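You operate a simulated robot arm through the tools that you are given. There is no shell and no other tool.

Carry out the task below with a simulated robot arm. There is one attempt and no reset: what you move stays moved.

Task
Link to the car and read its codes: print the report if there are none, else clear the screen.
Fine: LINK, wait for LINK OK, READ, then PRINT or ESC; shut the keyboard tray again.

The check looks at the end state, three seconds after you hand in, the way a careful person would. Anything else that was tipped, shoved, dropped, spilled or broken makes it a failure.

Robot
A 7-joint arm with a two-finger gripper, fixed in place. Base frame: the origin is on the floor under the middle of its stand, x ahead of it, y to its left, z up. Lengths are in cm, angles in degrees, forces in N, time in s.
With the tool pointing down near the work surface it reaches from about 10 to 68 cm from the base axis. Its first joint turns from -66.0 to 66.0 degrees. Payload 2.45 kg.
The TCP is the grasp point between the finger pads, 2.6 cm short of the fingertips. In the tool frame z runs along the fingers and y along their closing line. The gripper opens to 9.6 cm; its body begins 6.9 cm behind the TCP.
Orientation is that of the tool frame in the base frame, as a unit quaternion [x, y, z, w]. With the fingers straight down and closing along the base's y, the tool's x points along the base's -x, its y along +y and its z along -z.

Tools
- The arm moves only by the tool jog_arm. Its argument "steps" is a list of rows, each an object (a shift or turn left out is 0, a gripper value left out holds the last) with "gripper": the gripper command, from -1 (shut) to 1 (fully open), values between in proportion; "translation": the shift along the tool's x, y, z in cm, a list of three; "rot": the turn, a rotation vector about the tool's x, y, z in degrees, a list of three. In form: [{"gripper": gripper, "translation": [tx, ty, tz], "rot": [wx, wy, wz]}, ...]. A call has 1 to 20 rows; each row shifts and turns the commanded pose from where the row before left it, along the tool's axes as they then stand. Each row takes 0.2 s and may step no farther than 5 cm and 8.6 degrees from the row before; otherwise, or with a gripper value out of range, the whole call is refused. A pose out of reach is approached as far as the arm can. The call stops where the force on the tool passes 40 N (or 10 N more than at its start, if that is more) or the arm is blocked; 0.2 s more then pass. Each finger travels about 5 cm/s and halts on what it meets, pressing with about 28 N; the grip force reading is that of the motor and also rises with nothing between the fingers. The clock runs only during rows and for 0.2 s after the last one: add rows that do not move to give the fingers time. It gives the time, the measured TCP pose, the force on the tool (base axes), the opening and the grip force at its end, in the units of the frame above (readings bear some noise), with the torque about the TCP (base axes, N m) and any sound that the robot's microphone picked up.
- Cameras (640 x 400 px; columns grow to the right, rows downward): "scene" is fixed at [16.39, -38.49, 144.12]; the picture's right is [0.80, -0.60, 0.00], its down [-0.26, -0.35, -0.90] and it looks along [0.54, 0.72, -0.44] (base axes); focal length 328 px, centre (320, 200). "wrist" rides on the gripper at [8.2, 0.3, -9.8] in the tool frame; the picture's right is [-0.04, 1.00, 0.00], its down [-0.73, -0.03, -0.68] and it looks along [-0.68, -0.03, 0.73] (tool axes); focal length 256 px, centre (320, 200). There is no depth. A picture from a camera that has moved, and an enlarged one, comes with that camera's place and axes in the base frame and with its lens.
- capture(camera): a new picture of that camera. The clock stands still meanwhile.
- inspect(camera, box): a new picture of the part [left, top, right, bottom] of that camera's present view, enlarged. The clock stands still meanwhile.
- job_done(): hands the job in; it is judged then, once.

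Places have to be worked out from the pictures, the camera data and where the tool is seen. Open the gripper and draw the arm clear of the work before you hand the job in, unless the task says otherwise.

The tools are called as a command line: name --argument value ..., lists and objects as JSON in quotes. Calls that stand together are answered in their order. jog_arm: Moves the arm, as the interface text tells. Its arguments: {"type":"object","properties":{"steps":{"type":"array"}},"required":["steps"]} The other tools are called the same way: capture (camera) takes a picture; inspect (camera, box) takes an enlarged picture of a part of a camera's view; job_done () hands the job in.

At the start:

```text
t: 0.0
position: [40.42, 16.1, 131.66]
ee_rot: [0.001, 1.0, 0.0, 0.0]
contact_force: [-0.1, 0.7, 0.7]
ft_torque: [0.01, 0.01, -0.01]
width: 9.61
finger_force: 0.0
```

scene: 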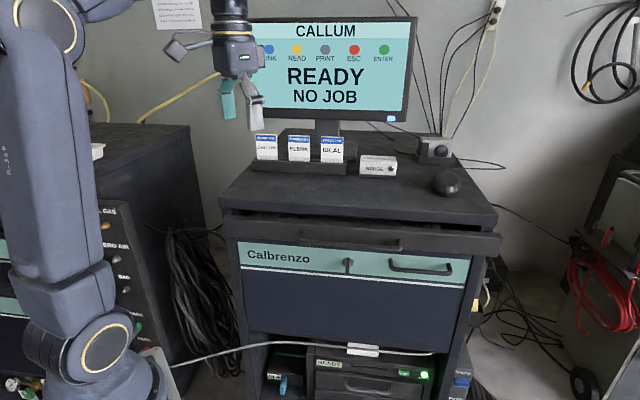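
wrist: 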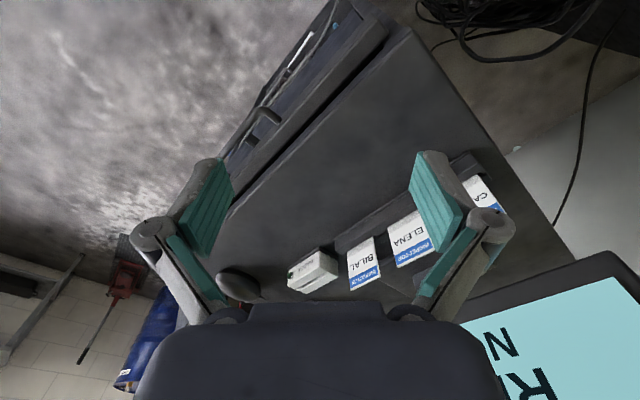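

I'll begin by taking enlarged views of the cart, the screen and the tray to understand the layout.

inspect --camera "scene" --box '[210, 180, 510, 300]'

inspect --camera "scene" --box '[230, 0, 510, 200]'

inspect --camera "scene" --box '[230, 300, 510, 400]'

inspect --camera "wrist" --box '[100, 0, 560, 310]'

```text
2.13 times, centred on (360, 240) of scene
camera zoom: at [16.39, -38.49, 144.12], right [0.8, -0.6, 0.0], down [-0.26, -0.35, -0.9], along [0.54, 0.72, -0.44], focal length 700 px, centre (235, 115)
```

zoom: 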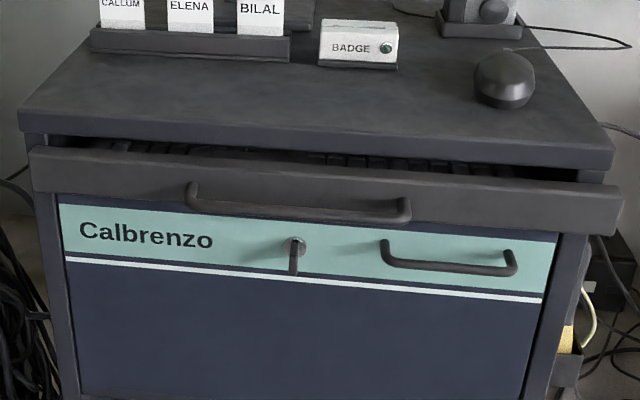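

```text
2.00 times, centred on (370, 100) of scene
camera zoom: at [16.39, -38.49, 144.12], right [0.8, -0.6, 0.0], down [-0.26, -0.35, -0.9], along [0.54, 0.72, -0.44], focal length 656 px, centre (220, 400)
```

zoom: 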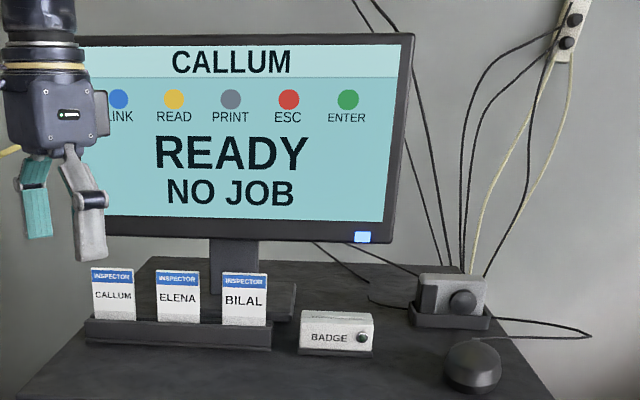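

```text
2.29 times, centred on (370, 350) of scene
camera zoom: at [16.39, -38.49, 144.12], right [0.8, -0.6, 0.0], down [-0.26, -0.35, -0.9], along [0.54, 0.72, -0.44], focal length 750 px, centre (206, -143)
```

zoom: 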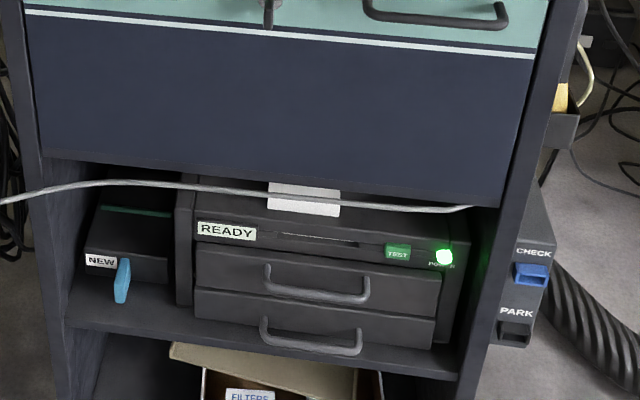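

```text
1.29 times, centred on (330, 155) of wrist
camera zoom: at [32.31, 16.43, 141.74], right [0.04, 1.0, 0.0], down [0.73, -0.03, 0.68], along [0.68, -0.03, -0.73], focal length 330 px, centre (307, 258)
```

zoom: 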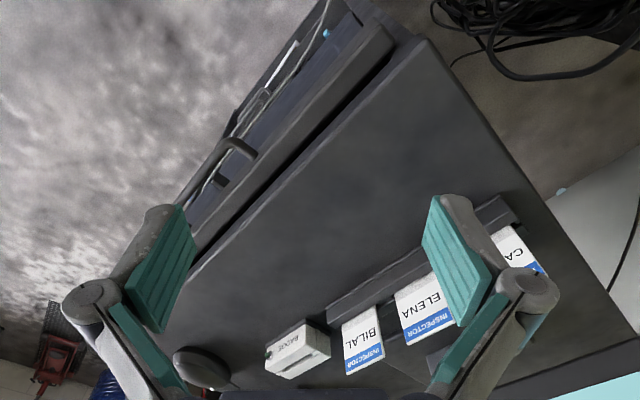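

The cart's front edge runs diagonally: from about (37, 25) to (76, -15) at z≈114, so it faces (-0.7, -0.7). The keyboard tray sits just under the top and is slightly out. I'll turn the tool 45° to square with the cart and back off to view the tray from the front.

jog_arm --steps '[{"gripper": 1, "rot": [0, 0, -7.5]}, {"rot": [0, 0, -7.5]}, {"rot": [0, 0, -7.5]}, {"rot": [0, 0, -7.5]}, {"rot": [0, 0, -7.5]}, {"rot": [0, 0, -7.5]}, {"translation": [2.25, -2.54, 0.75]}, {"translation": [2.25, -2.54, 0.75]}, {"translation": [2.25, -2.54, 0.75]}, {"translation": [2.25, -2.54, 0.75]}, {"translation": [2.25, -2.54, 0.75]}, {"translation": [2.25, -2.54, 0.75]}, {"translation": [2.25, -2.54, 0.75]}, {"translation": [2.25, -2.54, 0.75]}, {}, {}]'

capture --camera "wrist"

capture --camera "scene"

```text
t: 3.4
position: [42.11, -11.16, 125.64]
ee_rot: [-0.382, 0.924, 0.001, 0.001]
contact_force: [0.1, 0.3, 0.1]
ft_torque: [0.01, -0.01, -0.02]
width: 9.62
finger_force: 0.1
```

```text
taken
camera wrist: at [36.06, -16.6, 135.7], right [-0.68, 0.73, 0.0], down [0.54, 0.5, 0.68], along [0.5, 0.46, -0.73], focal length 256 px, centre (320, 200)
```

wrist: 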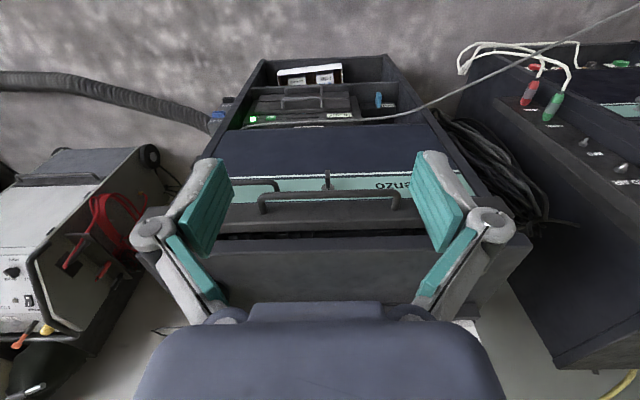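

```text
taken
```

scene: 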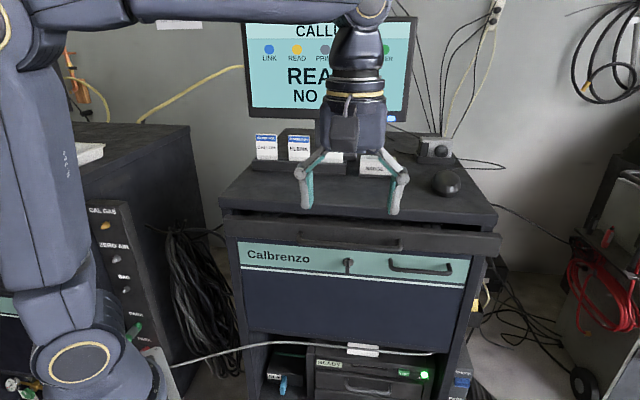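

The tool is now square with the cart and the tray handle is centred between the fingers in the wrist view. I'll zoom in on the handle and gap.

inspect --camera "wrist" --box '[220, 150, 440, 290]'

inspect --camera "scene" --box '[280, 190, 420, 280]'

```text
2.86 times, centred on (330, 220) of wrist
camera zoom: at [36.06, -16.6, 135.7], right [-0.68, 0.73, 0.0], down [0.54, 0.5, 0.68], along [0.5, 0.46, -0.73], focal length 731 px, centre (291, 143)
```

zoom: 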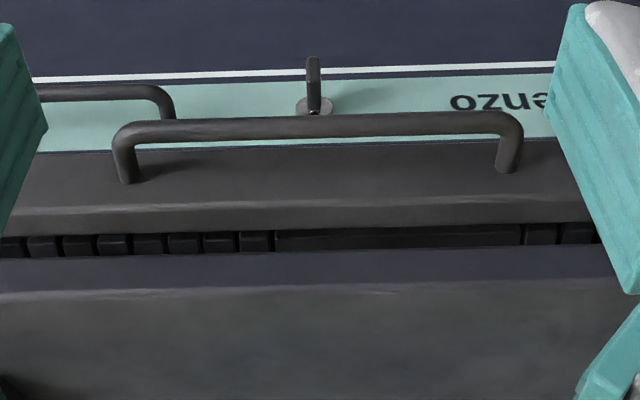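

```text
4.44 times, centred on (350, 235) of scene
camera zoom: at [16.39, -38.49, 144.12], right [0.8, -0.6, 0.0], down [-0.26, -0.35, -0.9], along [0.54, 0.72, -0.44], focal length 1459 px, centre (187, 44)
```

zoom: 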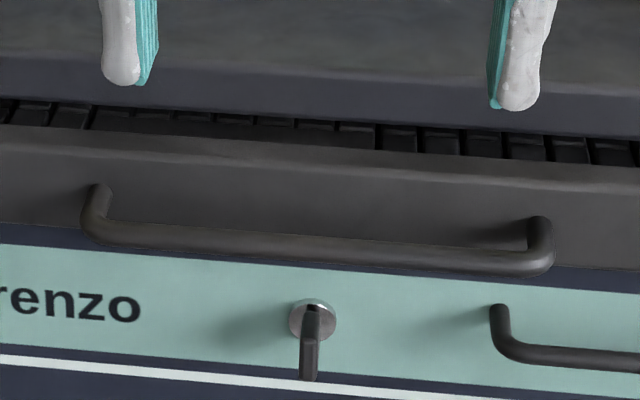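

From the two views, the bar handle runs from about (46.4, 8.4) to (60.7, -5.7) at z≈107.6. It stands about 3 cm off the tray panel. I'll roll the hand 90° so the fingers close in a vertical plane, then pitch it forward to take the bar.

jog_arm --steps '[{"rot": [0, 0, 8.18], "gripper": 0}, {"rot": [0, 0, 8.18]}, {"rot": [0, 0, 8.18]}, {"rot": [0, 0, 8.18]}, {"rot": [0, 0, 8.18]}, {"rot": [0, 0, 8.18]}, {"rot": [0, 0, 8.18]}, {"rot": [0, 0, 8.18]}, {"rot": [0, 0, 8.18]}, {"rot": [0, 0, 8.18]}, {"rot": [0, 0, 8.18]}, {"translation": [1.9, 3.03, 1.2]}, {"translation": [1.9, 3.03, 1.2]}, {"translation": [1.9, 3.03, 1.2]}, {"rot": [-7.5, 0, 0]}, {"rot": [-7.5, 0, 0]}, {"rot": [-7.5, 0, 0]}, {"rot": [-7.5, 0, 0]}, {}]'

capture --camera "scene"

capture --camera "wrist"

```text
t: 7.4
position: [44.5, -0.54, 122.09]
ee_rot: [0.369, 0.892, 0.24, 0.099]
contact_force: [-0.3, 0.5, 0.1]
ft_torque: [-0.02, 0.01, 0.03]
width: 4.79
finger_force: 0.1
```

```text
taken
```

scene: 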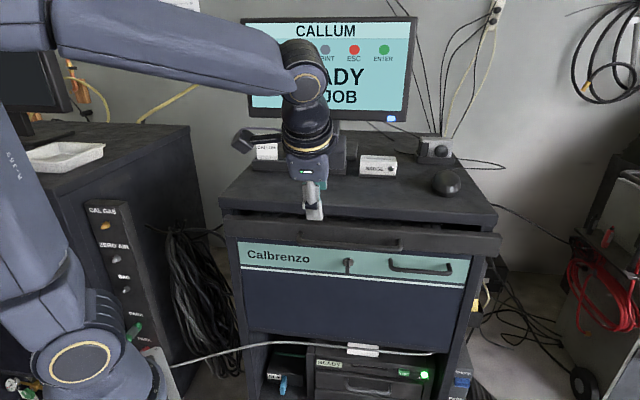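

```text
taken
camera wrist: at [35.44, 1.92, 130.98], right [0.64, 0.58, 0.5], down [0.26, -0.78, 0.57], along [0.72, -0.24, -0.65], focal length 256 px, centre (320, 200)
```

wrist: 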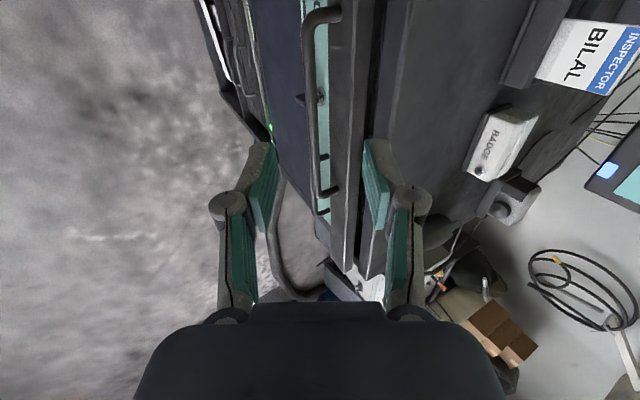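

The orientation is reachable. I'll finish the pitch to 60° and lower to a pre-grasp point about 9 cm back from the bar.

jog_arm --steps '[{"rot": [-7.5, 0, 0], "gripper": -0.2}, {"rot": [-7.5, 0, 0]}, {"rot": [-7.5, 0, 0]}, {"rot": [-7.5, 0, 0]}, {"translation": [0, -2.2, 1.25]}, {"translation": [0, -2.2, 1.25]}, {"translation": [0, -2.2, 1.25]}, {"translation": [0, -2.06, 1.25]}, {}, {}]'

capture --camera "wrist"

inspect --camera "scene" --box '[240, 150, 440, 275]'

```text
t: 9.6
position: [44.53, -0.46, 112.05]
ee_rot: [0.331, 0.8, 0.462, 0.191]
contact_force: [-0.1, 0.1, 0.3]
ft_torque: [-0.01, -0.02, -0.01]
width: 3.84
finger_force: 0.1
```

```text
taken
camera wrist: at [32.81, -0.6, 117.44], right [0.38, 0.33, 0.87], down [0.09, -0.94, 0.31], along [0.92, -0.04, -0.39], focal length 256 px, centre (320, 200)
```

wrist: 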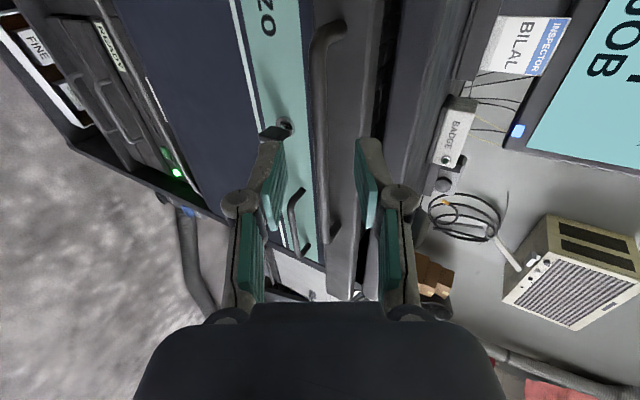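

```text
3.20 times, centred on (340, 212) of scene
camera zoom: at [16.39, -38.49, 144.12], right [0.8, -0.6, 0.0], down [-0.26, -0.35, -0.9], along [0.54, 0.72, -0.44], focal length 1050 px, centre (256, 160)
```

zoom: 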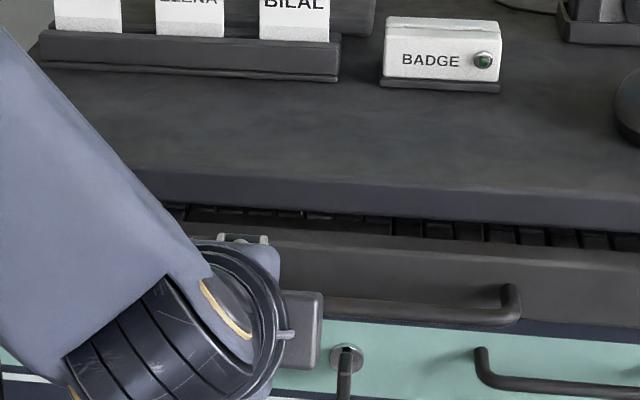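

The wrist view shows the bar centred between the fingers where I calculated, with a predicted column of 317 and the bar seen at about 318. I'll advance along the tool axis.

jog_arm --steps '[{"translation": [0, 0, 2]}, {"translation": [0, 0, 2]}, {"translation": [0, 0, 1.5]}, {"translation": [0, 0, 1.0]}, {"translation": [0, 0, 0.8]}, {}]'

capture --camera "wrist"

```text
t: 11.0
position: [49.04, 3.89, 108.43]
ee_rot: [0.33, 0.8, 0.463, 0.192]
contact_force: [-0.5, 0.5, -0.1]
ft_torque: [0.0, 0.01, 0.0]
width: 3.85
finger_force: 0.0
```

```text
taken
camera wrist: at [37.32, 3.82, 113.87], right [0.38, 0.33, 0.87], down [0.09, -0.94, 0.31], along [0.92, -0.04, -0.39], focal length 256 px, centre (320, 200)
```

wrist: 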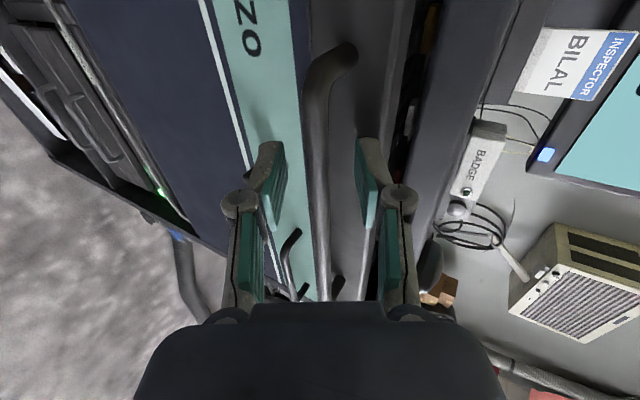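

The bar is between the pads with no contact force. I'll advance 0.6 cm more and close on it.

jog_arm --steps '[{"translation": [0, 0, 0.6]}, {"gripper": -0.6}, {"gripper": -0.9}, {"gripper": -1}, {}, {}, {}]'

capture --camera "wrist"

```text
t: 12.6
position: [49.32, 4.15, 108.06]
ee_rot: [0.331, 0.801, 0.461, 0.189]
contact_force: [-0.7, -1.1, -15.6]
ft_torque: [-0.12, -0.02, -0.1]
width: 1.08
finger_force: 37.6
```

```text
taken
camera wrist: at [37.67, 4.17, 113.5], right [0.38, 0.33, 0.86], down [0.09, -0.94, 0.31], along [0.92, -0.04, -0.39], focal length 256 px, centre (320, 200)
```

wrist: 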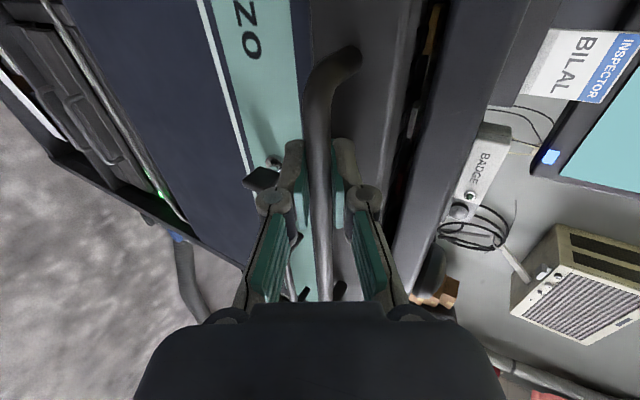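

The bar is gripped, with a width of 1.1 cm. I'll ease out the slight vertical preload and pull straight out toward (-0.7, -0.7).

jog_arm --steps '[{"translation": [0, -0.15, 0]}, {"translation": [0, -0.25, -0.433]}, {"translation": [0, -0.25, -0.433]}, {"translation": [0, -0.5, -0.866]}, {"translation": [0, -0.5, -0.866]}, {}]'

```text
t: 14.0
position: [47.27, 2.11, 108.0]
ee_rot: [0.33, 0.8, 0.463, 0.19]
contact_force: [-1.3, 2.0, 3.7]
ft_torque: [0.36, 0.31, 0.64]
width: 1.07
finger_force: 38.0
```

The tray slides with little force. I'll keep pulling.

jog_arm --steps '[{"translation": [0, -0.5, -0.866]}, {"translation": [0, -0.5, -0.866]}, {"translation": [0, -0.5, -0.866]}, {"translation": [0, -0.5, -0.866]}, {"translation": [0, -0.5, -0.866]}, {"translation": [0, -0.5, -0.866]}, {"translation": [0, -0.5, -0.866]}, {"translation": [0, -0.5, -0.866]}, {}]'

capture --camera "scene"

capture --camera "wrist"

```text
t: 16.0
position: [41.51, -3.5, 107.94]
ee_rot: [0.331, 0.8, 0.463, 0.191]
contact_force: [-1.5, 1.8, 10.6]
ft_torque: [0.18, 0.13, 0.23]
width: 1.06
finger_force: 38.2
```

```text
taken
```

scene: 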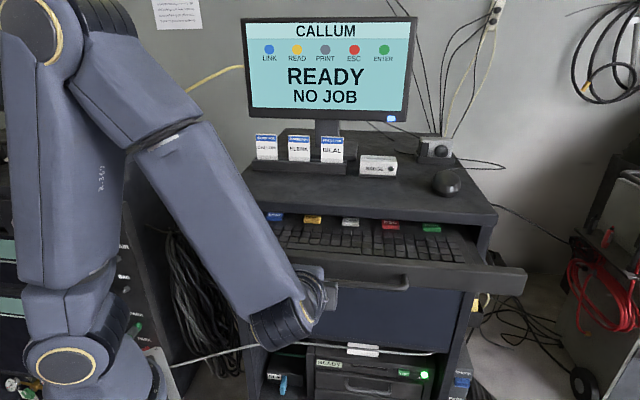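

```text
taken
camera wrist: at [29.81, -3.69, 113.45], right [0.38, 0.33, 0.87], down [0.09, -0.94, 0.31], along [0.92, -0.04, -0.39], focal length 256 px, centre (320, 200)
```

wrist: 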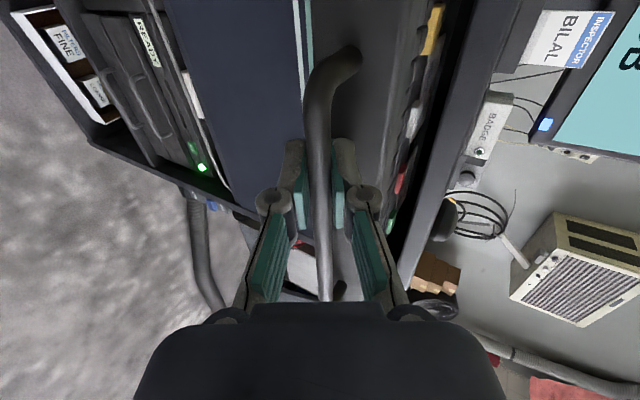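

The coloured keys (blue, yellow, grey, red, green) are just emerging at the back of the tray. I'll pull further to get clear access from above.

jog_arm --steps '[{"translation": [0, -0.42, -0.9]}, {"translation": [0, -0.5, -0.866]}, {"translation": [0, -0.5, -0.866]}, {"translation": [0, -0.5, -0.866]}, {"translation": [0, -0.5, -0.866]}, {}]'

inspect --camera "scene" --box '[230, 170, 550, 370]'

```text
t: 17.4
position: [37.85, -7.17, 108.12]
ee_rot: [0.332, 0.801, 0.46, 0.191]
contact_force: [-2.1, 2.7, -17.2]
ft_torque: [-0.2, -0.13, -0.28]
width: 1.07
finger_force: 37.6
```

```text
2.00 times, centred on (390, 270) of scene
camera zoom: at [16.4, -38.48, 144.12], right [0.8, -0.6, 0.0], down [-0.26, -0.35, -0.9], along [0.54, 0.72, -0.44], focal length 656 px, centre (180, 60)
```

zoom: 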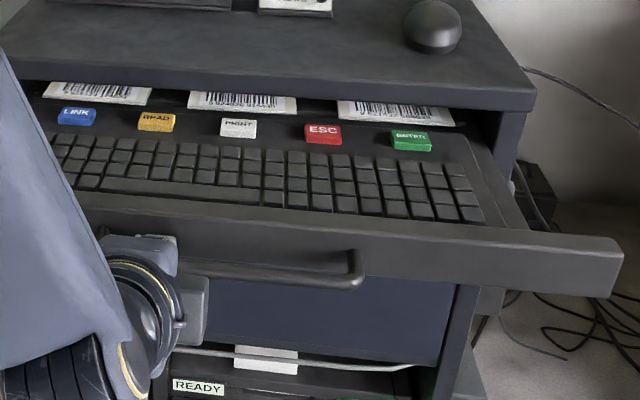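

The key labels LINK, READ, PRINT, ESC and ENTER are readable. A few more centimetres of pull gives better clearance from the cart top.

jog_arm --steps '[{"translation": [0, -0.54, -0.84]}, {"translation": [0, -0.5, -0.866]}, {"translation": [0, -0.5, -0.866]}, {"translation": [0, -0.5, -0.866]}, {}]'

capture --camera "wrist"

inspect --camera "scene" --box '[230, 170, 550, 370]'

```text
t: 18.6
position: [35.12, -9.98, 108.05]
ee_rot: [0.332, 0.8, 0.463, 0.19]
contact_force: [-6.5, 6.6, -22.4]
ft_torque: [-0.1, 0.0, -0.12]
width: 1.08
finger_force: 37.6
```

```text
taken
camera wrist: at [23.47, -10.06, 113.49], right [0.38, 0.33, 0.86], down [0.1, -0.94, 0.31], along [0.92, -0.04, -0.39], focal length 256 px, centre (320, 200)
```

wrist: 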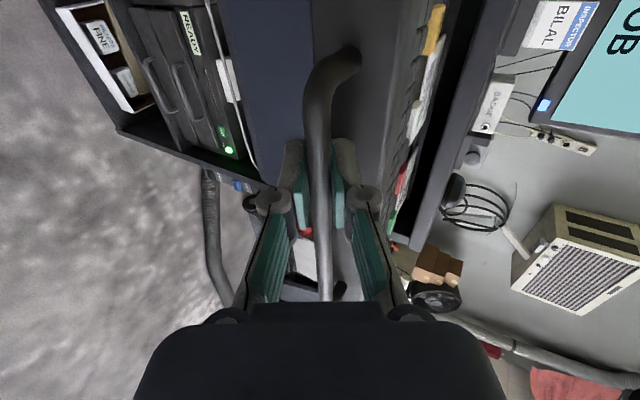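

```text
2.00 times, centred on (390, 270) of scene
camera zoom: at [16.39, -38.47, 144.12], right [0.8, -0.6, 0.0], down [-0.26, -0.35, -0.9], along [0.54, 0.72, -0.44], focal length 656 px, centre (180, 60)
```

zoom: 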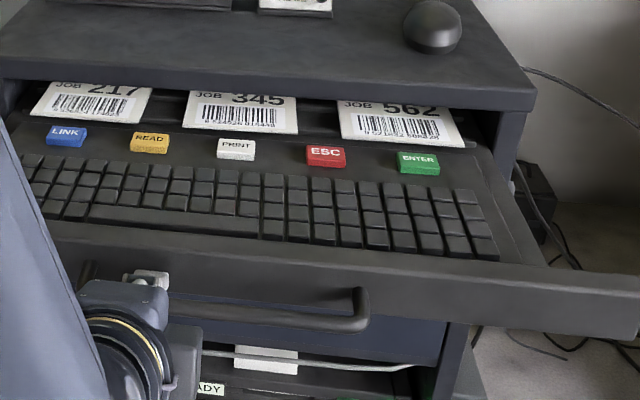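

The tray is out about 20 cm and all the command keys and job cards are well exposed. I'll release the handle, back off along the tool axis, and rise.

jog_arm --steps '[{"gripper": -0.6}, {"gripper": -0.2}, {"gripper": -0.2}, {"gripper": -0.2}, {"translation": [0, 0, -1.0]}, {"translation": [0, 0, -1.5]}, {"translation": [0, 0, -2.0]}, {"translation": [0, 1.73, -1.0]}, {"translation": [0, 2.6, -1.5]}, {"translation": [0, 2.6, -1.5]}, {"translation": [0, 2.6, -1.5]}, {"translation": [0, 2.6, -1.5]}, {}]'

capture --camera "scene"

```text
t: 21.4
position: [32.43, -12.67, 124.29]
ee_rot: [0.331, 0.8, 0.462, 0.191]
contact_force: [0.3, -0.6, -0.4]
ft_torque: [-0.01, -0.03, -0.04]
width: 3.89
finger_force: 0.0
```

```text
taken
```

scene: 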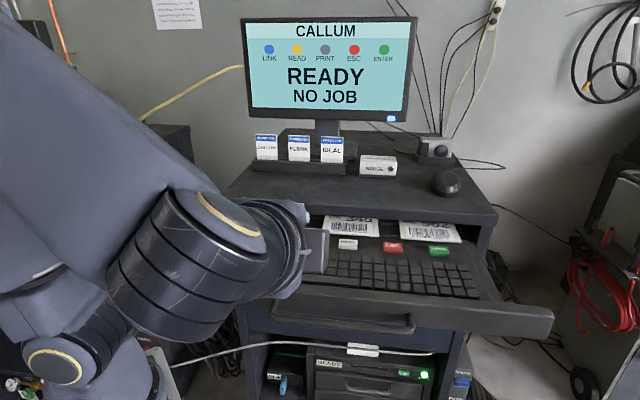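

The gripper is clear of the handle. Now I'll bring the hand back to vertical, square to the cart, closing the fingers on the way.

jog_arm --steps '[{"gripper": -1, "rot": [7.5, 0, 0]}, {"rot": [7.5, 0, 0]}, {"rot": [7.5, 0, 0]}, {"rot": [7.5, 0, 0]}, {"rot": [7.5, 0, 0]}, {"rot": [7.5, 0, 0]}, {"rot": [7.5, 0, 0]}, {"rot": [7.5, 0, 0]}, {"rot": [0, 0, -8.18]}, {"rot": [0, 0, -8.18]}, {"rot": [0, 0, -8.18]}, {"rot": [0, 0, -8.18]}, {"rot": [0, 0, -8.18]}, {"rot": [0, 0, -8.18]}, {"rot": [0, 0, -8.18]}, {"rot": [0, 0, -8.18]}, {"rot": [0, 0, -8.18]}, {"rot": [0, 0, -8.18]}, {"rot": [0, 0, -8.18]}]'

jog_arm --steps '[{"translation": [-3.1, -1.4, 0]}, {"translation": [-3.1, -1.4, 0]}, {"translation": [-3.2, -1.4, 0]}, {}]'

capture --camera "wrist"

capture --camera "scene"

```text
t: 25.4
position: [32.41, -12.73, 124.21]
ee_rot: [-0.384, 0.923, 0.0, 0.0]
contact_force: [-0.7, 0.4, 0.3]
ft_torque: [-0.01, -0.02, -0.02]
width: 0.0
finger_force: 27.8
```

```text
t: 26.4
position: [42.05, -9.03, 124.44]
ee_rot: [-0.383, 0.924, -0.001, -0.001]
contact_force: [0.5, 0.8, -0.1]
ft_torque: [-0.03, -0.02, -0.01]
width: 0.01
finger_force: 27.8
```

```text
taken
camera wrist: at [36.08, -14.47, 134.44], right [-0.68, 0.73, 0.0], down [0.54, 0.5, 0.68], along [0.5, 0.46, -0.73], focal length 256 px, centre (320, 200)
```

wrist: 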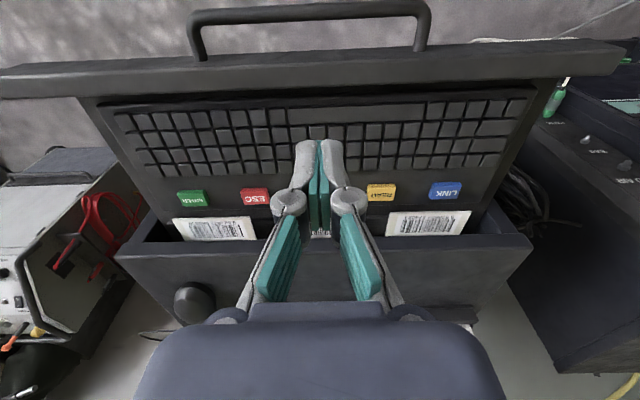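

```text
taken
```

scene: 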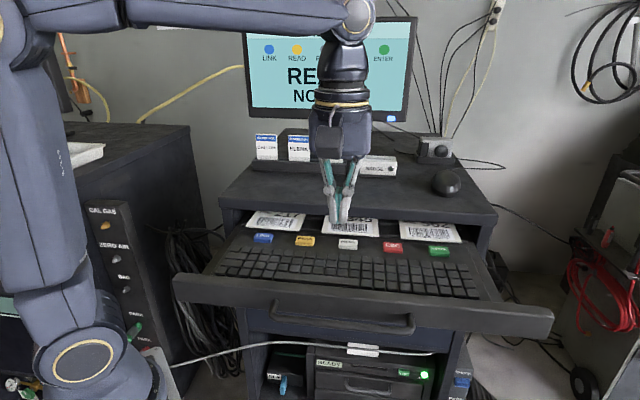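

The fingers are shut and vertical. I'll enlarge both views to triangulate the key positions precisely.

inspect --camera "wrist" --box '[340, 150, 500, 250]'

inspect --camera "wrist" --box '[150, 150, 310, 250]'

inspect --camera "scene" --box '[230, 200, 390, 300]'

inspect --camera "scene" --box '[320, 200, 480, 300]'

```text
4.00 times, centred on (420, 200) of wrist
camera zoom: at [36.08, -14.47, 134.44], right [-0.68, 0.73, 0.0], down [0.54, 0.5, 0.68], along [0.5, 0.46, -0.73], focal length 1024 px, centre (-80, 200)
```

zoom: 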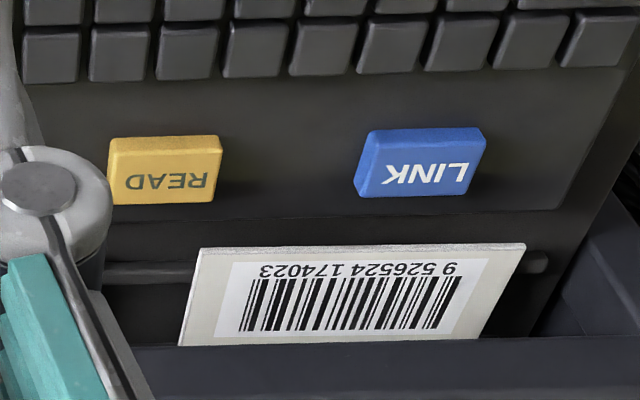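

```text
4.00 times, centred on (230, 200) of wrist
camera zoom: at [36.08, -14.47, 134.44], right [-0.68, 0.73, 0.0], down [0.54, 0.5, 0.68], along [0.5, 0.46, -0.73], focal length 1024 px, centre (680, 200)
```

zoom: 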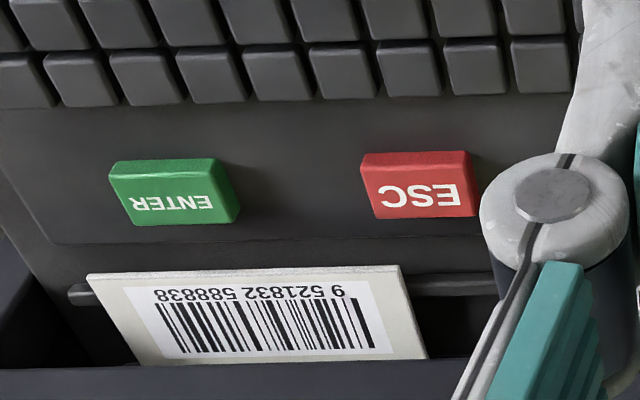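

```text
4.00 times, centred on (310, 250) of scene
camera zoom: at [16.39, -38.49, 144.12], right [0.8, -0.6, 0.0], down [-0.26, -0.35, -0.9], along [0.54, 0.72, -0.44], focal length 1313 px, centre (360, 0)
```

zoom: 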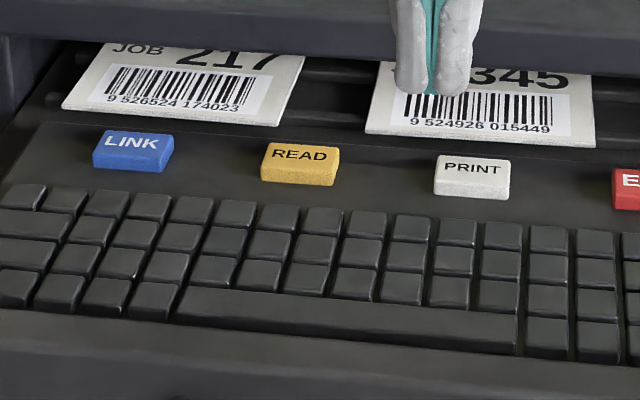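

```text
4.00 times, centred on (400, 250) of scene
camera zoom: at [16.39, -38.49, 144.12], right [0.8, -0.6, 0.0], down [-0.26, -0.35, -0.9], along [0.54, 0.72, -0.44], focal length 1313 px, centre (0, 0)
```

zoom: 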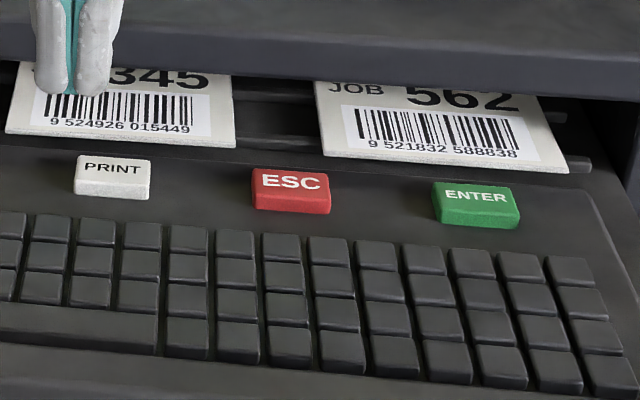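

Triangulated key tops, all at z≈108.3: LINK ≈ (41.4, 13.5), READ ≈ (47.5, 7.5), PRINT ≈ (53.6, 1.6) and ESC ≈ (59.7, -4.6). I'll move above LINK and check the alignment before pressing.

jog_arm --steps '[{"translation": [-3.09, 3.28, 0], "gripper": -1}, {"translation": [-3.09, 3.28, 0]}, {"translation": [-3.09, 3.28, 0]}, {"translation": [-3.09, 3.28, 0]}, {"translation": [-3.09, 3.28, 0]}, {"translation": [0, 0, 2.5]}, {"translation": [0, 0, 2.5]}, {"translation": [0, 0, 2.5]}, {"translation": [0, 0, 2.0]}, {}]'

capture --camera "wrist"

inspect --camera "scene" --box '[200, 180, 360, 280]'

```text
t: 28.6
position: [41.4, 13.59, 114.72]
ee_rot: [-0.382, 0.924, 0.0, 0.0]
contact_force: [0.2, 0.0, 1.0]
ft_torque: [0.0, 0.01, 0.01]
width: 0.03
finger_force: 28.4
```

```text
taken
camera wrist: at [35.37, 8.04, 124.82], right [-0.68, 0.73, 0.0], down [0.54, 0.5, 0.68], along [0.5, 0.46, -0.73], focal length 256 px, centre (320, 200)
```

wrist: 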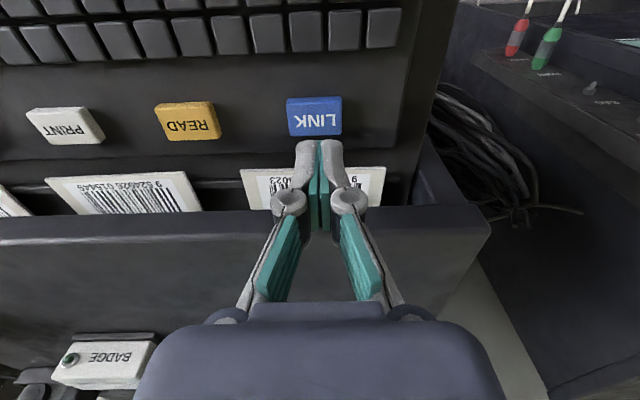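

```text
4.00 times, centred on (280, 230) of scene
camera zoom: at [16.39, -38.49, 144.12], right [0.8, -0.6, 0.0], down [-0.26, -0.35, -0.9], along [0.54, 0.72, -0.44], focal length 1313 px, centre (480, 80)
```

zoom: 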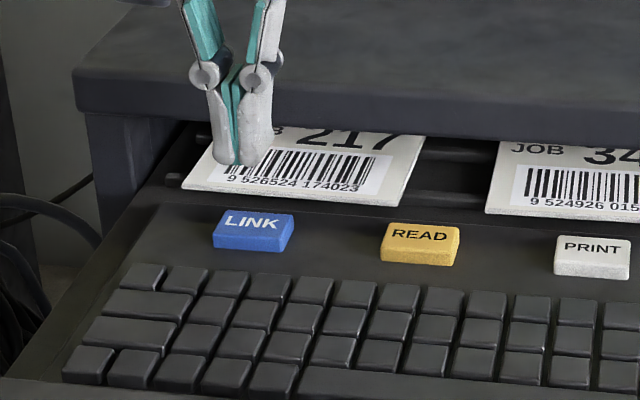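

By projection, lowering from here lands the fingertips on the LINK key, perhaps 0.3 cm left of centre, so I'll nudge right. Then I'll descend to just above the key.

jog_arm --steps '[{"translation": [0, -0.3, 1.0]}, {"translation": [0, 0, 1.0]}, {"translation": [0, 0, 0.8]}, {"translation": [0, 0, 0.4]}, {}]'

inspect --camera "scene" --box '[200, 180, 360, 280]'

inspect --camera "wrist" --box '[240, 80, 400, 180]'

```text
t: 29.8
position: [41.57, 13.2, 111.69]
ee_rot: [-0.383, 0.924, 0.0, 0.0]
contact_force: [-0.4, 0.4, 1.2]
ft_torque: [0.02, 0.0, -0.03]
width: 0.02
finger_force: 28.0
```

```text
4.00 times, centred on (280, 230) of scene
camera zoom: at [16.39, -38.49, 144.12], right [0.8, -0.6, 0.0], down [-0.26, -0.35, -0.9], along [0.54, 0.72, -0.44], focal length 1313 px, centre (480, 80)
```

zoom: 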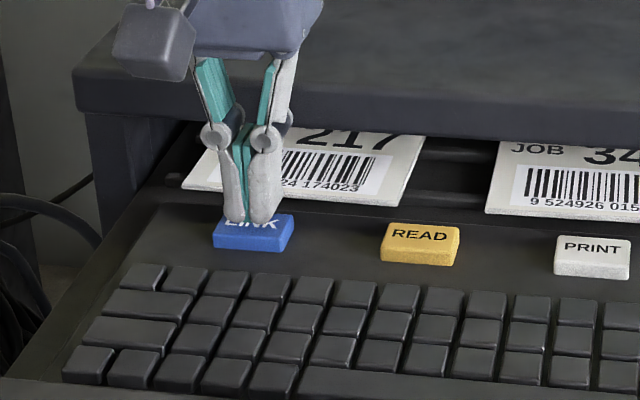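

```text
4.00 times, centred on (320, 130) of wrist
camera zoom: at [35.52, 7.76, 121.65], right [-0.68, 0.73, 0.0], down [0.54, 0.5, 0.68], along [0.5, 0.46, -0.73], focal length 1024 px, centre (320, 480)
```

zoom: 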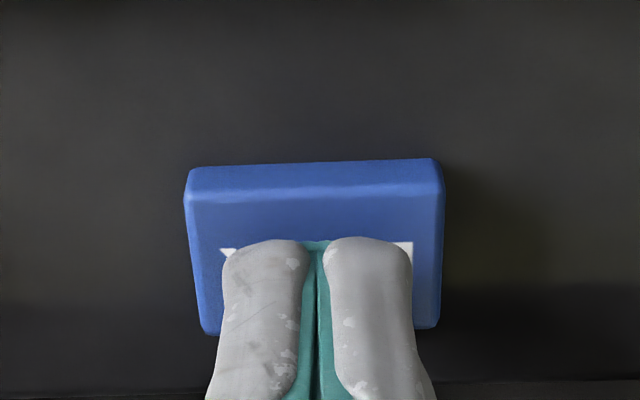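

The fingertips are over the LINK key with about 0.5 cm to go. I'll press gently in small steps.

jog_arm --steps '[{"translation": [0.2, 0, 0.3]}, {"translation": [0, 0, 0.2]}, {"translation": [0, 0, 0.2]}, {"translation": [0, 0, 0.15]}, {}]'

capture --camera "scene"

```text
t: 31.0
position: [41.51, 13.26, 110.74]
ee_rot: [-0.383, 0.924, 0.001, 0.0]
contact_force: [2.1, 0.2, 4.3]
ft_torque: [0.01, 0.01, -0.02]
width: 0.62
finger_force: 28.5
heard: click
```

```text
taken
```

scene: 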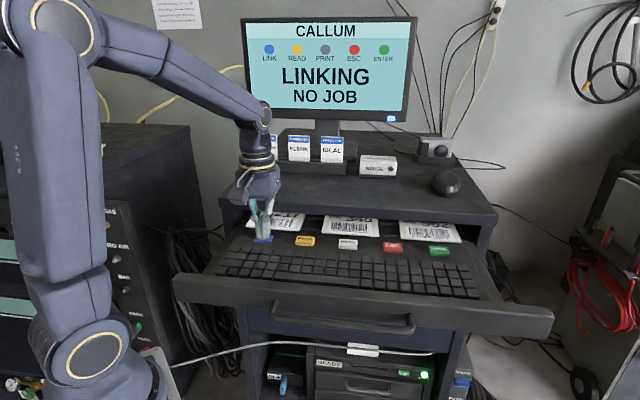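

The LINK press clicked and the screen shows LINKING. I'll lift off and move toward above READ while the link completes.

jog_arm --steps '[{"translation": [0, 0, -0.6]}, {"translation": [0, 0, -1.5]}, {"translation": [0, 0, -1.5]}, {"translation": [0.1, -2.85, 0]}, {"translation": [0, -2.85, 0]}, {"translation": [0, -2.85, 0]}, {}, {}]'

capture --camera "scene"

capture --camera "wrist"

```text
t: 32.8
position: [47.4, 7.06, 114.48]
ee_rot: [-0.384, 0.923, 0.0, 0.001]
contact_force: [0.4, 0.5, 0.0]
ft_torque: [-0.01, 0.04, -0.01]
width: 0.0
finger_force: 28.4
```

```text
taken
```

scene: 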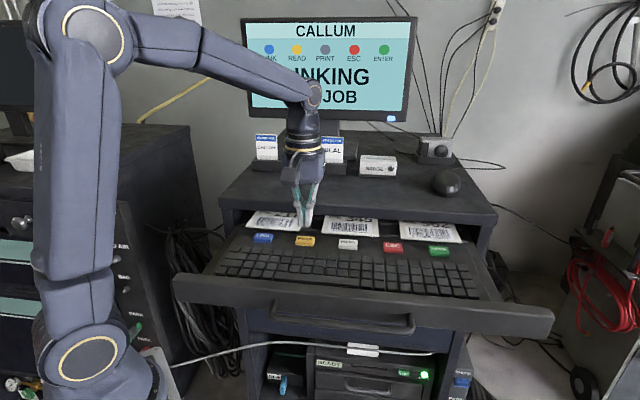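

```text
taken
camera wrist: at [41.4, 1.54, 124.46], right [-0.68, 0.73, 0.0], down [0.54, 0.5, 0.68], along [0.5, 0.46, -0.73], focal length 256 px, centre (320, 200)
```

wrist: 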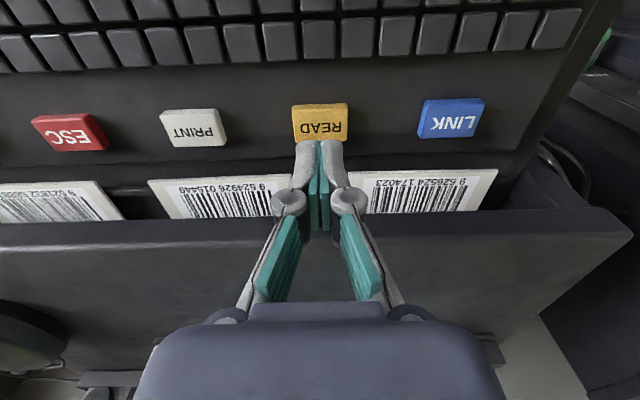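

The tool is aligned over READ and the screen is still LINKING. I'll wait in place.

jog_arm --steps '[{}, {}, {}, {}, {}, {}, {}, {}, {}, {}]'

inspect --camera "scene" --box '[230, 0, 430, 130]'

```text
t: 35.0
position: [47.55, 7.06, 114.41]
ee_rot: [-0.383, 0.924, 0.0, 0.0]
contact_force: [0.6, 0.5, -0.5]
ft_torque: [-0.02, 0.0, -0.01]
width: 0.0
finger_force: 28.9
```

```text
3.08 times, centred on (330, 65) of scene
camera zoom: at [16.39, -38.49, 144.12], right [0.8, -0.6, 0.0], down [-0.26, -0.35, -0.9], along [0.54, 0.72, -0.44], focal length 1010 px, centre (289, 615)
```

zoom: 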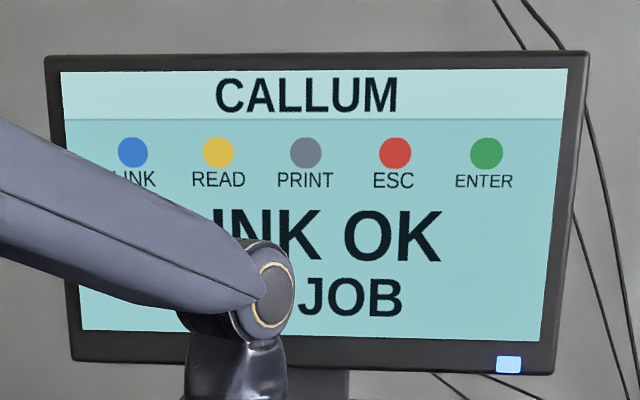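

The screen shows LINK OK. Now I'll press READ.

jog_arm --steps '[{"translation": [0, 0, 1.2]}, {"translation": [0, 0, 1.2]}, {"translation": [0, 0, 0.6]}, {"translation": [0, 0, 0.3]}, {"translation": [0, 0, 0.2]}, {"translation": [0, 0, 0.15]}, {}]'

capture --camera "scene"

```text
t: 36.6
position: [47.42, 6.97, 110.83]
ee_rot: [-0.383, 0.924, 0.0, 0.0]
contact_force: [-0.2, 0.8, 5.9]
ft_torque: [0.0, 0.01, 0.04]
width: 0.61
finger_force: 28.9
heard: click
```

```text
taken
```

scene: 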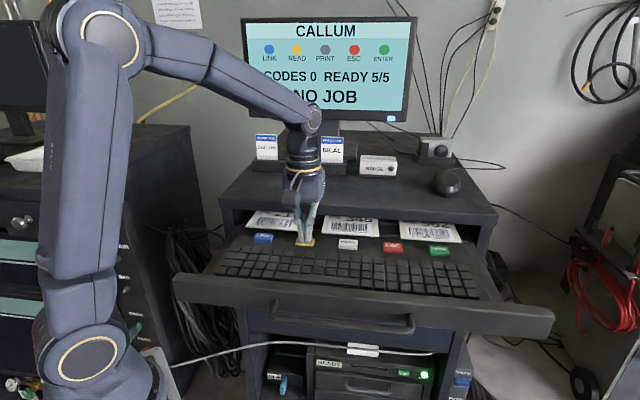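

READ clicked and the screen appears to show "CODES 0 READY 5/5". I'll zoom in to confirm it before deciding.

inspect --camera "scene" --box '[230, 0, 430, 130]'

jog_arm --steps '[{"translation": [0, 0, -0.6]}, {"translation": [0, 0, -1.5]}, {"translation": [0, 0, -1.5]}, {}, {}]'

inspect --camera "scene" --box '[230, 0, 430, 130]'

```text
3.08 times, centred on (330, 65) of scene
camera zoom: at [16.38, -38.49, 144.12], right [0.8, -0.6, 0.0], down [-0.26, -0.35, -0.9], along [0.54, 0.72, -0.44], focal length 1010 px, centre (289, 615)
```

zoom: 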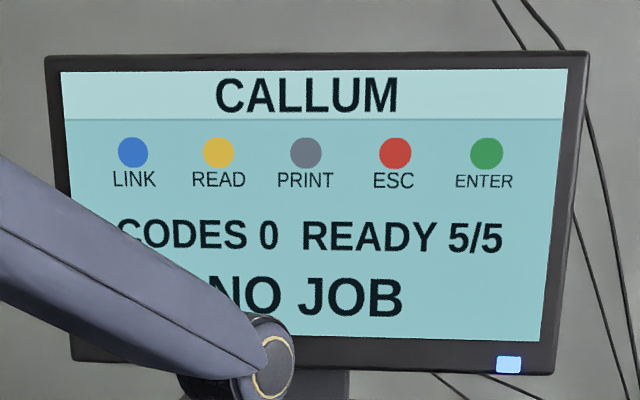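

```text
t: 37.8
position: [47.26, 7.1, 114.21]
ee_rot: [-0.382, 0.924, 0.0, 0.0]
contact_force: [0.1, -0.2, -0.1]
ft_torque: [-0.01, 0.04, 0.02]
width: 0.0
finger_force: 28.6
```

```text
3.08 times, centred on (330, 65) of scene
camera zoom: at [16.39, -38.49, 144.12], right [0.8, -0.6, 0.0], down [-0.26, -0.35, -0.9], along [0.54, 0.72, -0.44], focal length 1010 px, centre (289, 615)
```

zoom: 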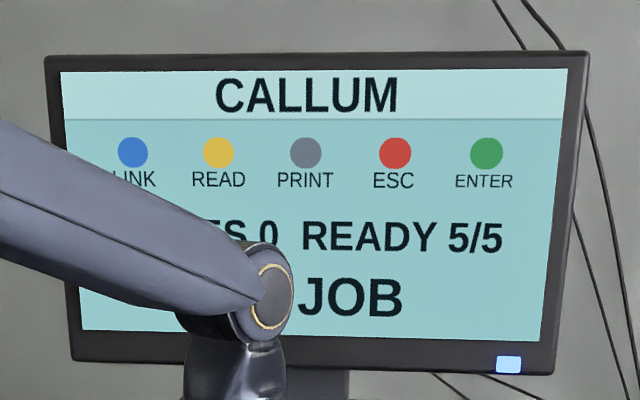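

"CODES 0" and READY 5/5 are confirmed, so there are no codes and PRINT is the right key. I'll move above PRINT at about (53.5, 1.0).

jog_arm --steps '[{"translation": [0, -2.86, 0]}, {"translation": [0, -2.86, 0]}, {"translation": [0, -2.86, 0]}, {}, {}]'

capture --camera "wrist"

inspect --camera "scene" --box '[270, 180, 430, 280]'

```text
t: 39.0
position: [53.58, 1.01, 114.33]
ee_rot: [-0.384, 0.923, 0.0, 0.0]
contact_force: [-0.7, 0.7, 0.1]
ft_torque: [-0.04, 0.02, 0.0]
width: 0.01
finger_force: 28.3
```

```text
taken
camera wrist: at [47.47, -4.46, 124.36], right [-0.68, 0.73, 0.0], down [0.54, 0.5, 0.68], along [0.5, 0.46, -0.73], focal length 256 px, centre (320, 200)
```

wrist: 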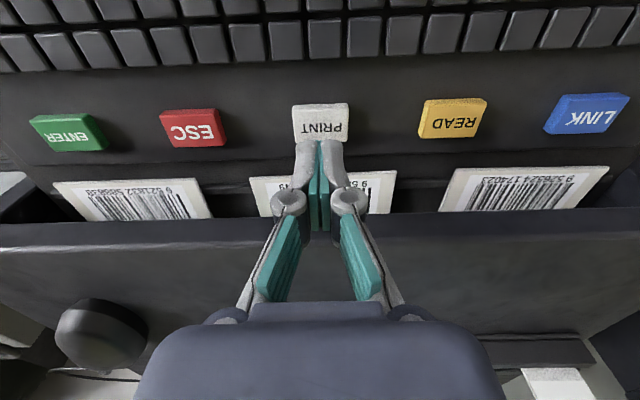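

```text
4.00 times, centred on (350, 230) of scene
camera zoom: at [16.39, -38.49, 144.12], right [0.8, -0.6, 0.0], down [-0.26, -0.35, -0.9], along [0.54, 0.72, -0.44], focal length 1313 px, centre (200, 80)
```

zoom: 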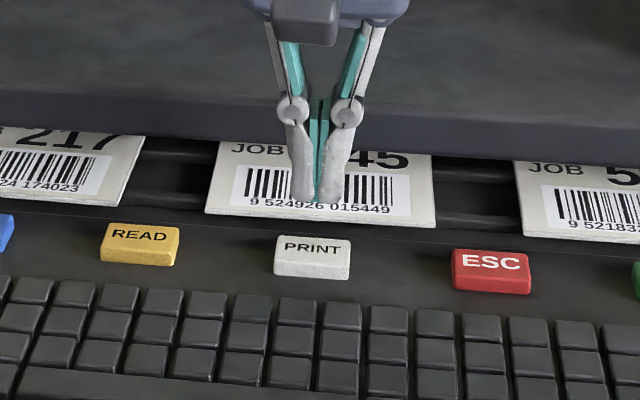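

The tool is centred over PRINT in both views. I'll press it once, the same way.

jog_arm --steps '[{"translation": [0, 0, 1.2]}, {"translation": [0, 0, 1.2]}, {"translation": [0, 0, 0.5]}, {"translation": [0, 0, 0.3]}, {"translation": [0, 0, 0.2]}, {"translation": [0, 0, 0.15]}, {}]'

capture --camera "scene"

```text
t: 40.6
position: [53.44, 0.88, 110.63]
ee_rot: [-0.382, 0.924, 0.0, 0.0]
contact_force: [0.6, -0.7, 5.8]
ft_torque: [-0.03, 0.0, -0.02]
width: 0.62
finger_force: 28.2
heard: click
```

```text
taken
```

scene: 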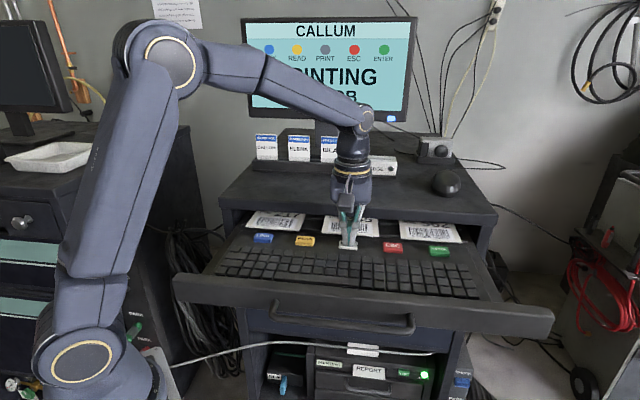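

The screen shows PRINTING and a REPORT slip has come out of the printer. I'll lift straight off, then retreat to the staging point in front of the tray.

jog_arm --steps '[{"translation": [0, 0, -0.6]}, {"translation": [0, 0, -2.5]}, {"translation": [0, 0, -3.5]}, {"translation": [0, 0, -3.5]}, {"translation": [3.5, 0.74, -0.5]}, {"translation": [3.5, 0.74, -0.5]}, {"translation": [3.5, 0.74, -0.5]}, {"translation": [3.5, 0.74, -0.5]}, {"translation": [3.5, 0.74, -0.5]}, {"translation": [3.5, 0.74, -0.5]}, {"translation": [3.5, 0.74, -0.5]}, {}]'

capture --camera "scene"

capture --camera "wrist"

```text
t: 43.2
position: [32.48, -12.59, 124.33]
ee_rot: [-0.384, 0.923, 0.0, 0.001]
contact_force: [0.1, 0.2, -0.8]
ft_torque: [0.03, 0.01, -0.01]
width: 0.0
finger_force: 28.9
```

```text
taken
```

scene: 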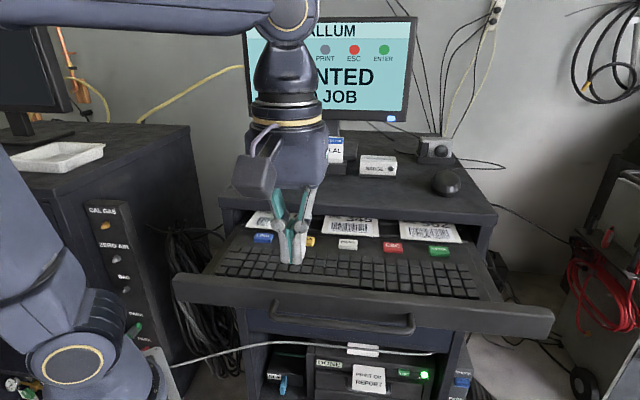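

```text
taken
camera wrist: at [26.41, -18.19, 134.44], right [-0.68, 0.73, 0.0], down [0.54, 0.5, 0.68], along [0.5, 0.46, -0.73], focal length 256 px, centre (320, 200)
```

wrist: 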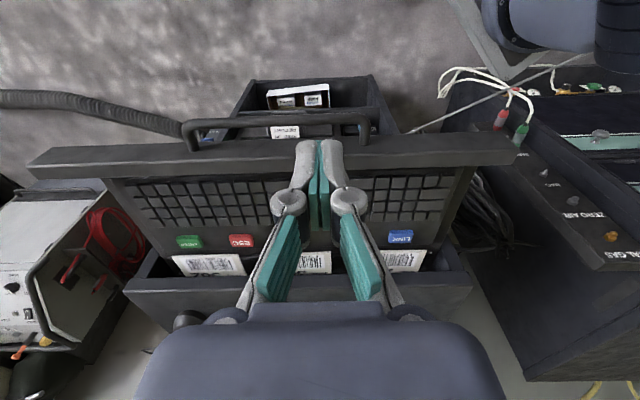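

PRINTED shows on the screen, DONE on the printer, and the report slip is out. Now I'll roll and pitch the hand back into the handle-gripping attitude to shut the tray.

jog_arm --steps '[{"gripper": -0.2, "rot": [0, 0, 8.18]}, {"rot": [0, 0, 8.18]}, {"rot": [0, 0, 8.18]}, {"rot": [0, 0, 8.18]}, {"rot": [0, 0, 8.18]}, {"rot": [0, 0, 8.18]}, {"rot": [0, 0, 8.18]}, {"rot": [0, 0, 8.18]}, {"rot": [0, 0, 8.18]}, {"rot": [0, 0, 8.18]}, {"rot": [0, 0, 8.18]}, {"rot": [-7.5, 0, 0]}, {"rot": [-7.5, 0, 0]}, {"rot": [-7.5, 0, 0]}, {"rot": [-7.5, 0, 0]}, {"rot": [-7.5, 0, 0]}, {"rot": [-7.5, 0, 0]}, {"rot": [-7.5, 0, 0]}, {"rot": [-7.5, 0, 0]}, {}]'

capture --camera "wrist"

```text
t: 47.4
position: [32.38, -12.6, 124.55]
ee_rot: [0.332, 0.8, 0.463, 0.191]
contact_force: [0.4, -1.3, 0.2]
ft_torque: [0.04, -0.02, -0.01]
width: 3.84
finger_force: 0.0
```

```text
taken
camera wrist: at [20.77, -12.82, 129.81], right [0.38, 0.32, 0.87], down [0.09, -0.95, 0.31], along [0.92, -0.04, -0.39], focal length 256 px, centre (320, 200)
```

wrist: 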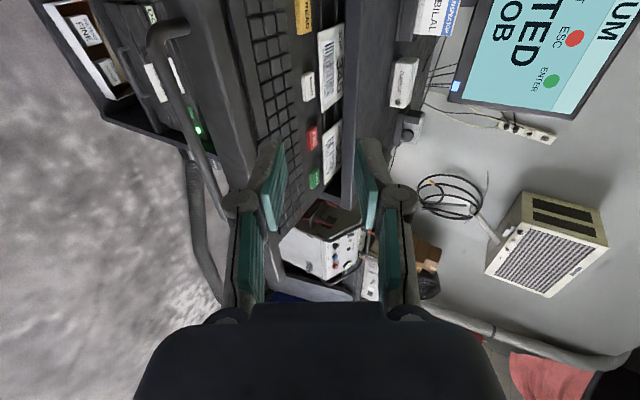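

The attitude is correct. I'll descend along the reverse of the release path to just in front of the bar.

jog_arm --steps '[{"translation": [0, -2.6, 1.5]}, {"translation": [0, -2.6, 1.5]}, {"translation": [0, -2.6, 1.5]}, {"translation": [0, -2.6, 1.5]}, {"translation": [0, -1.83, 1.05]}, {}]'

capture --camera "wrist"

```text
t: 48.8
position: [32.4, -12.65, 110.26]
ee_rot: [0.331, 0.8, 0.462, 0.192]
contact_force: [-0.6, 0.5, 0.6]
ft_torque: [-0.01, 0.02, 0.01]
width: 3.85
finger_force: 0.1
```

```text
taken
camera wrist: at [20.78, -12.87, 115.68], right [0.38, 0.33, 0.87], down [0.09, -0.94, 0.31], along [0.92, -0.04, -0.39], focal length 256 px, centre (320, 200)
```

wrist: 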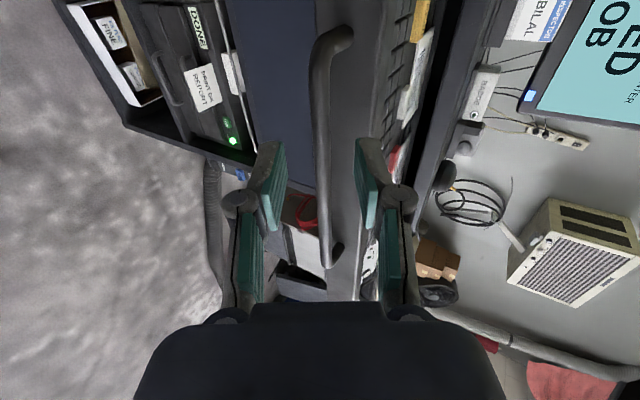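

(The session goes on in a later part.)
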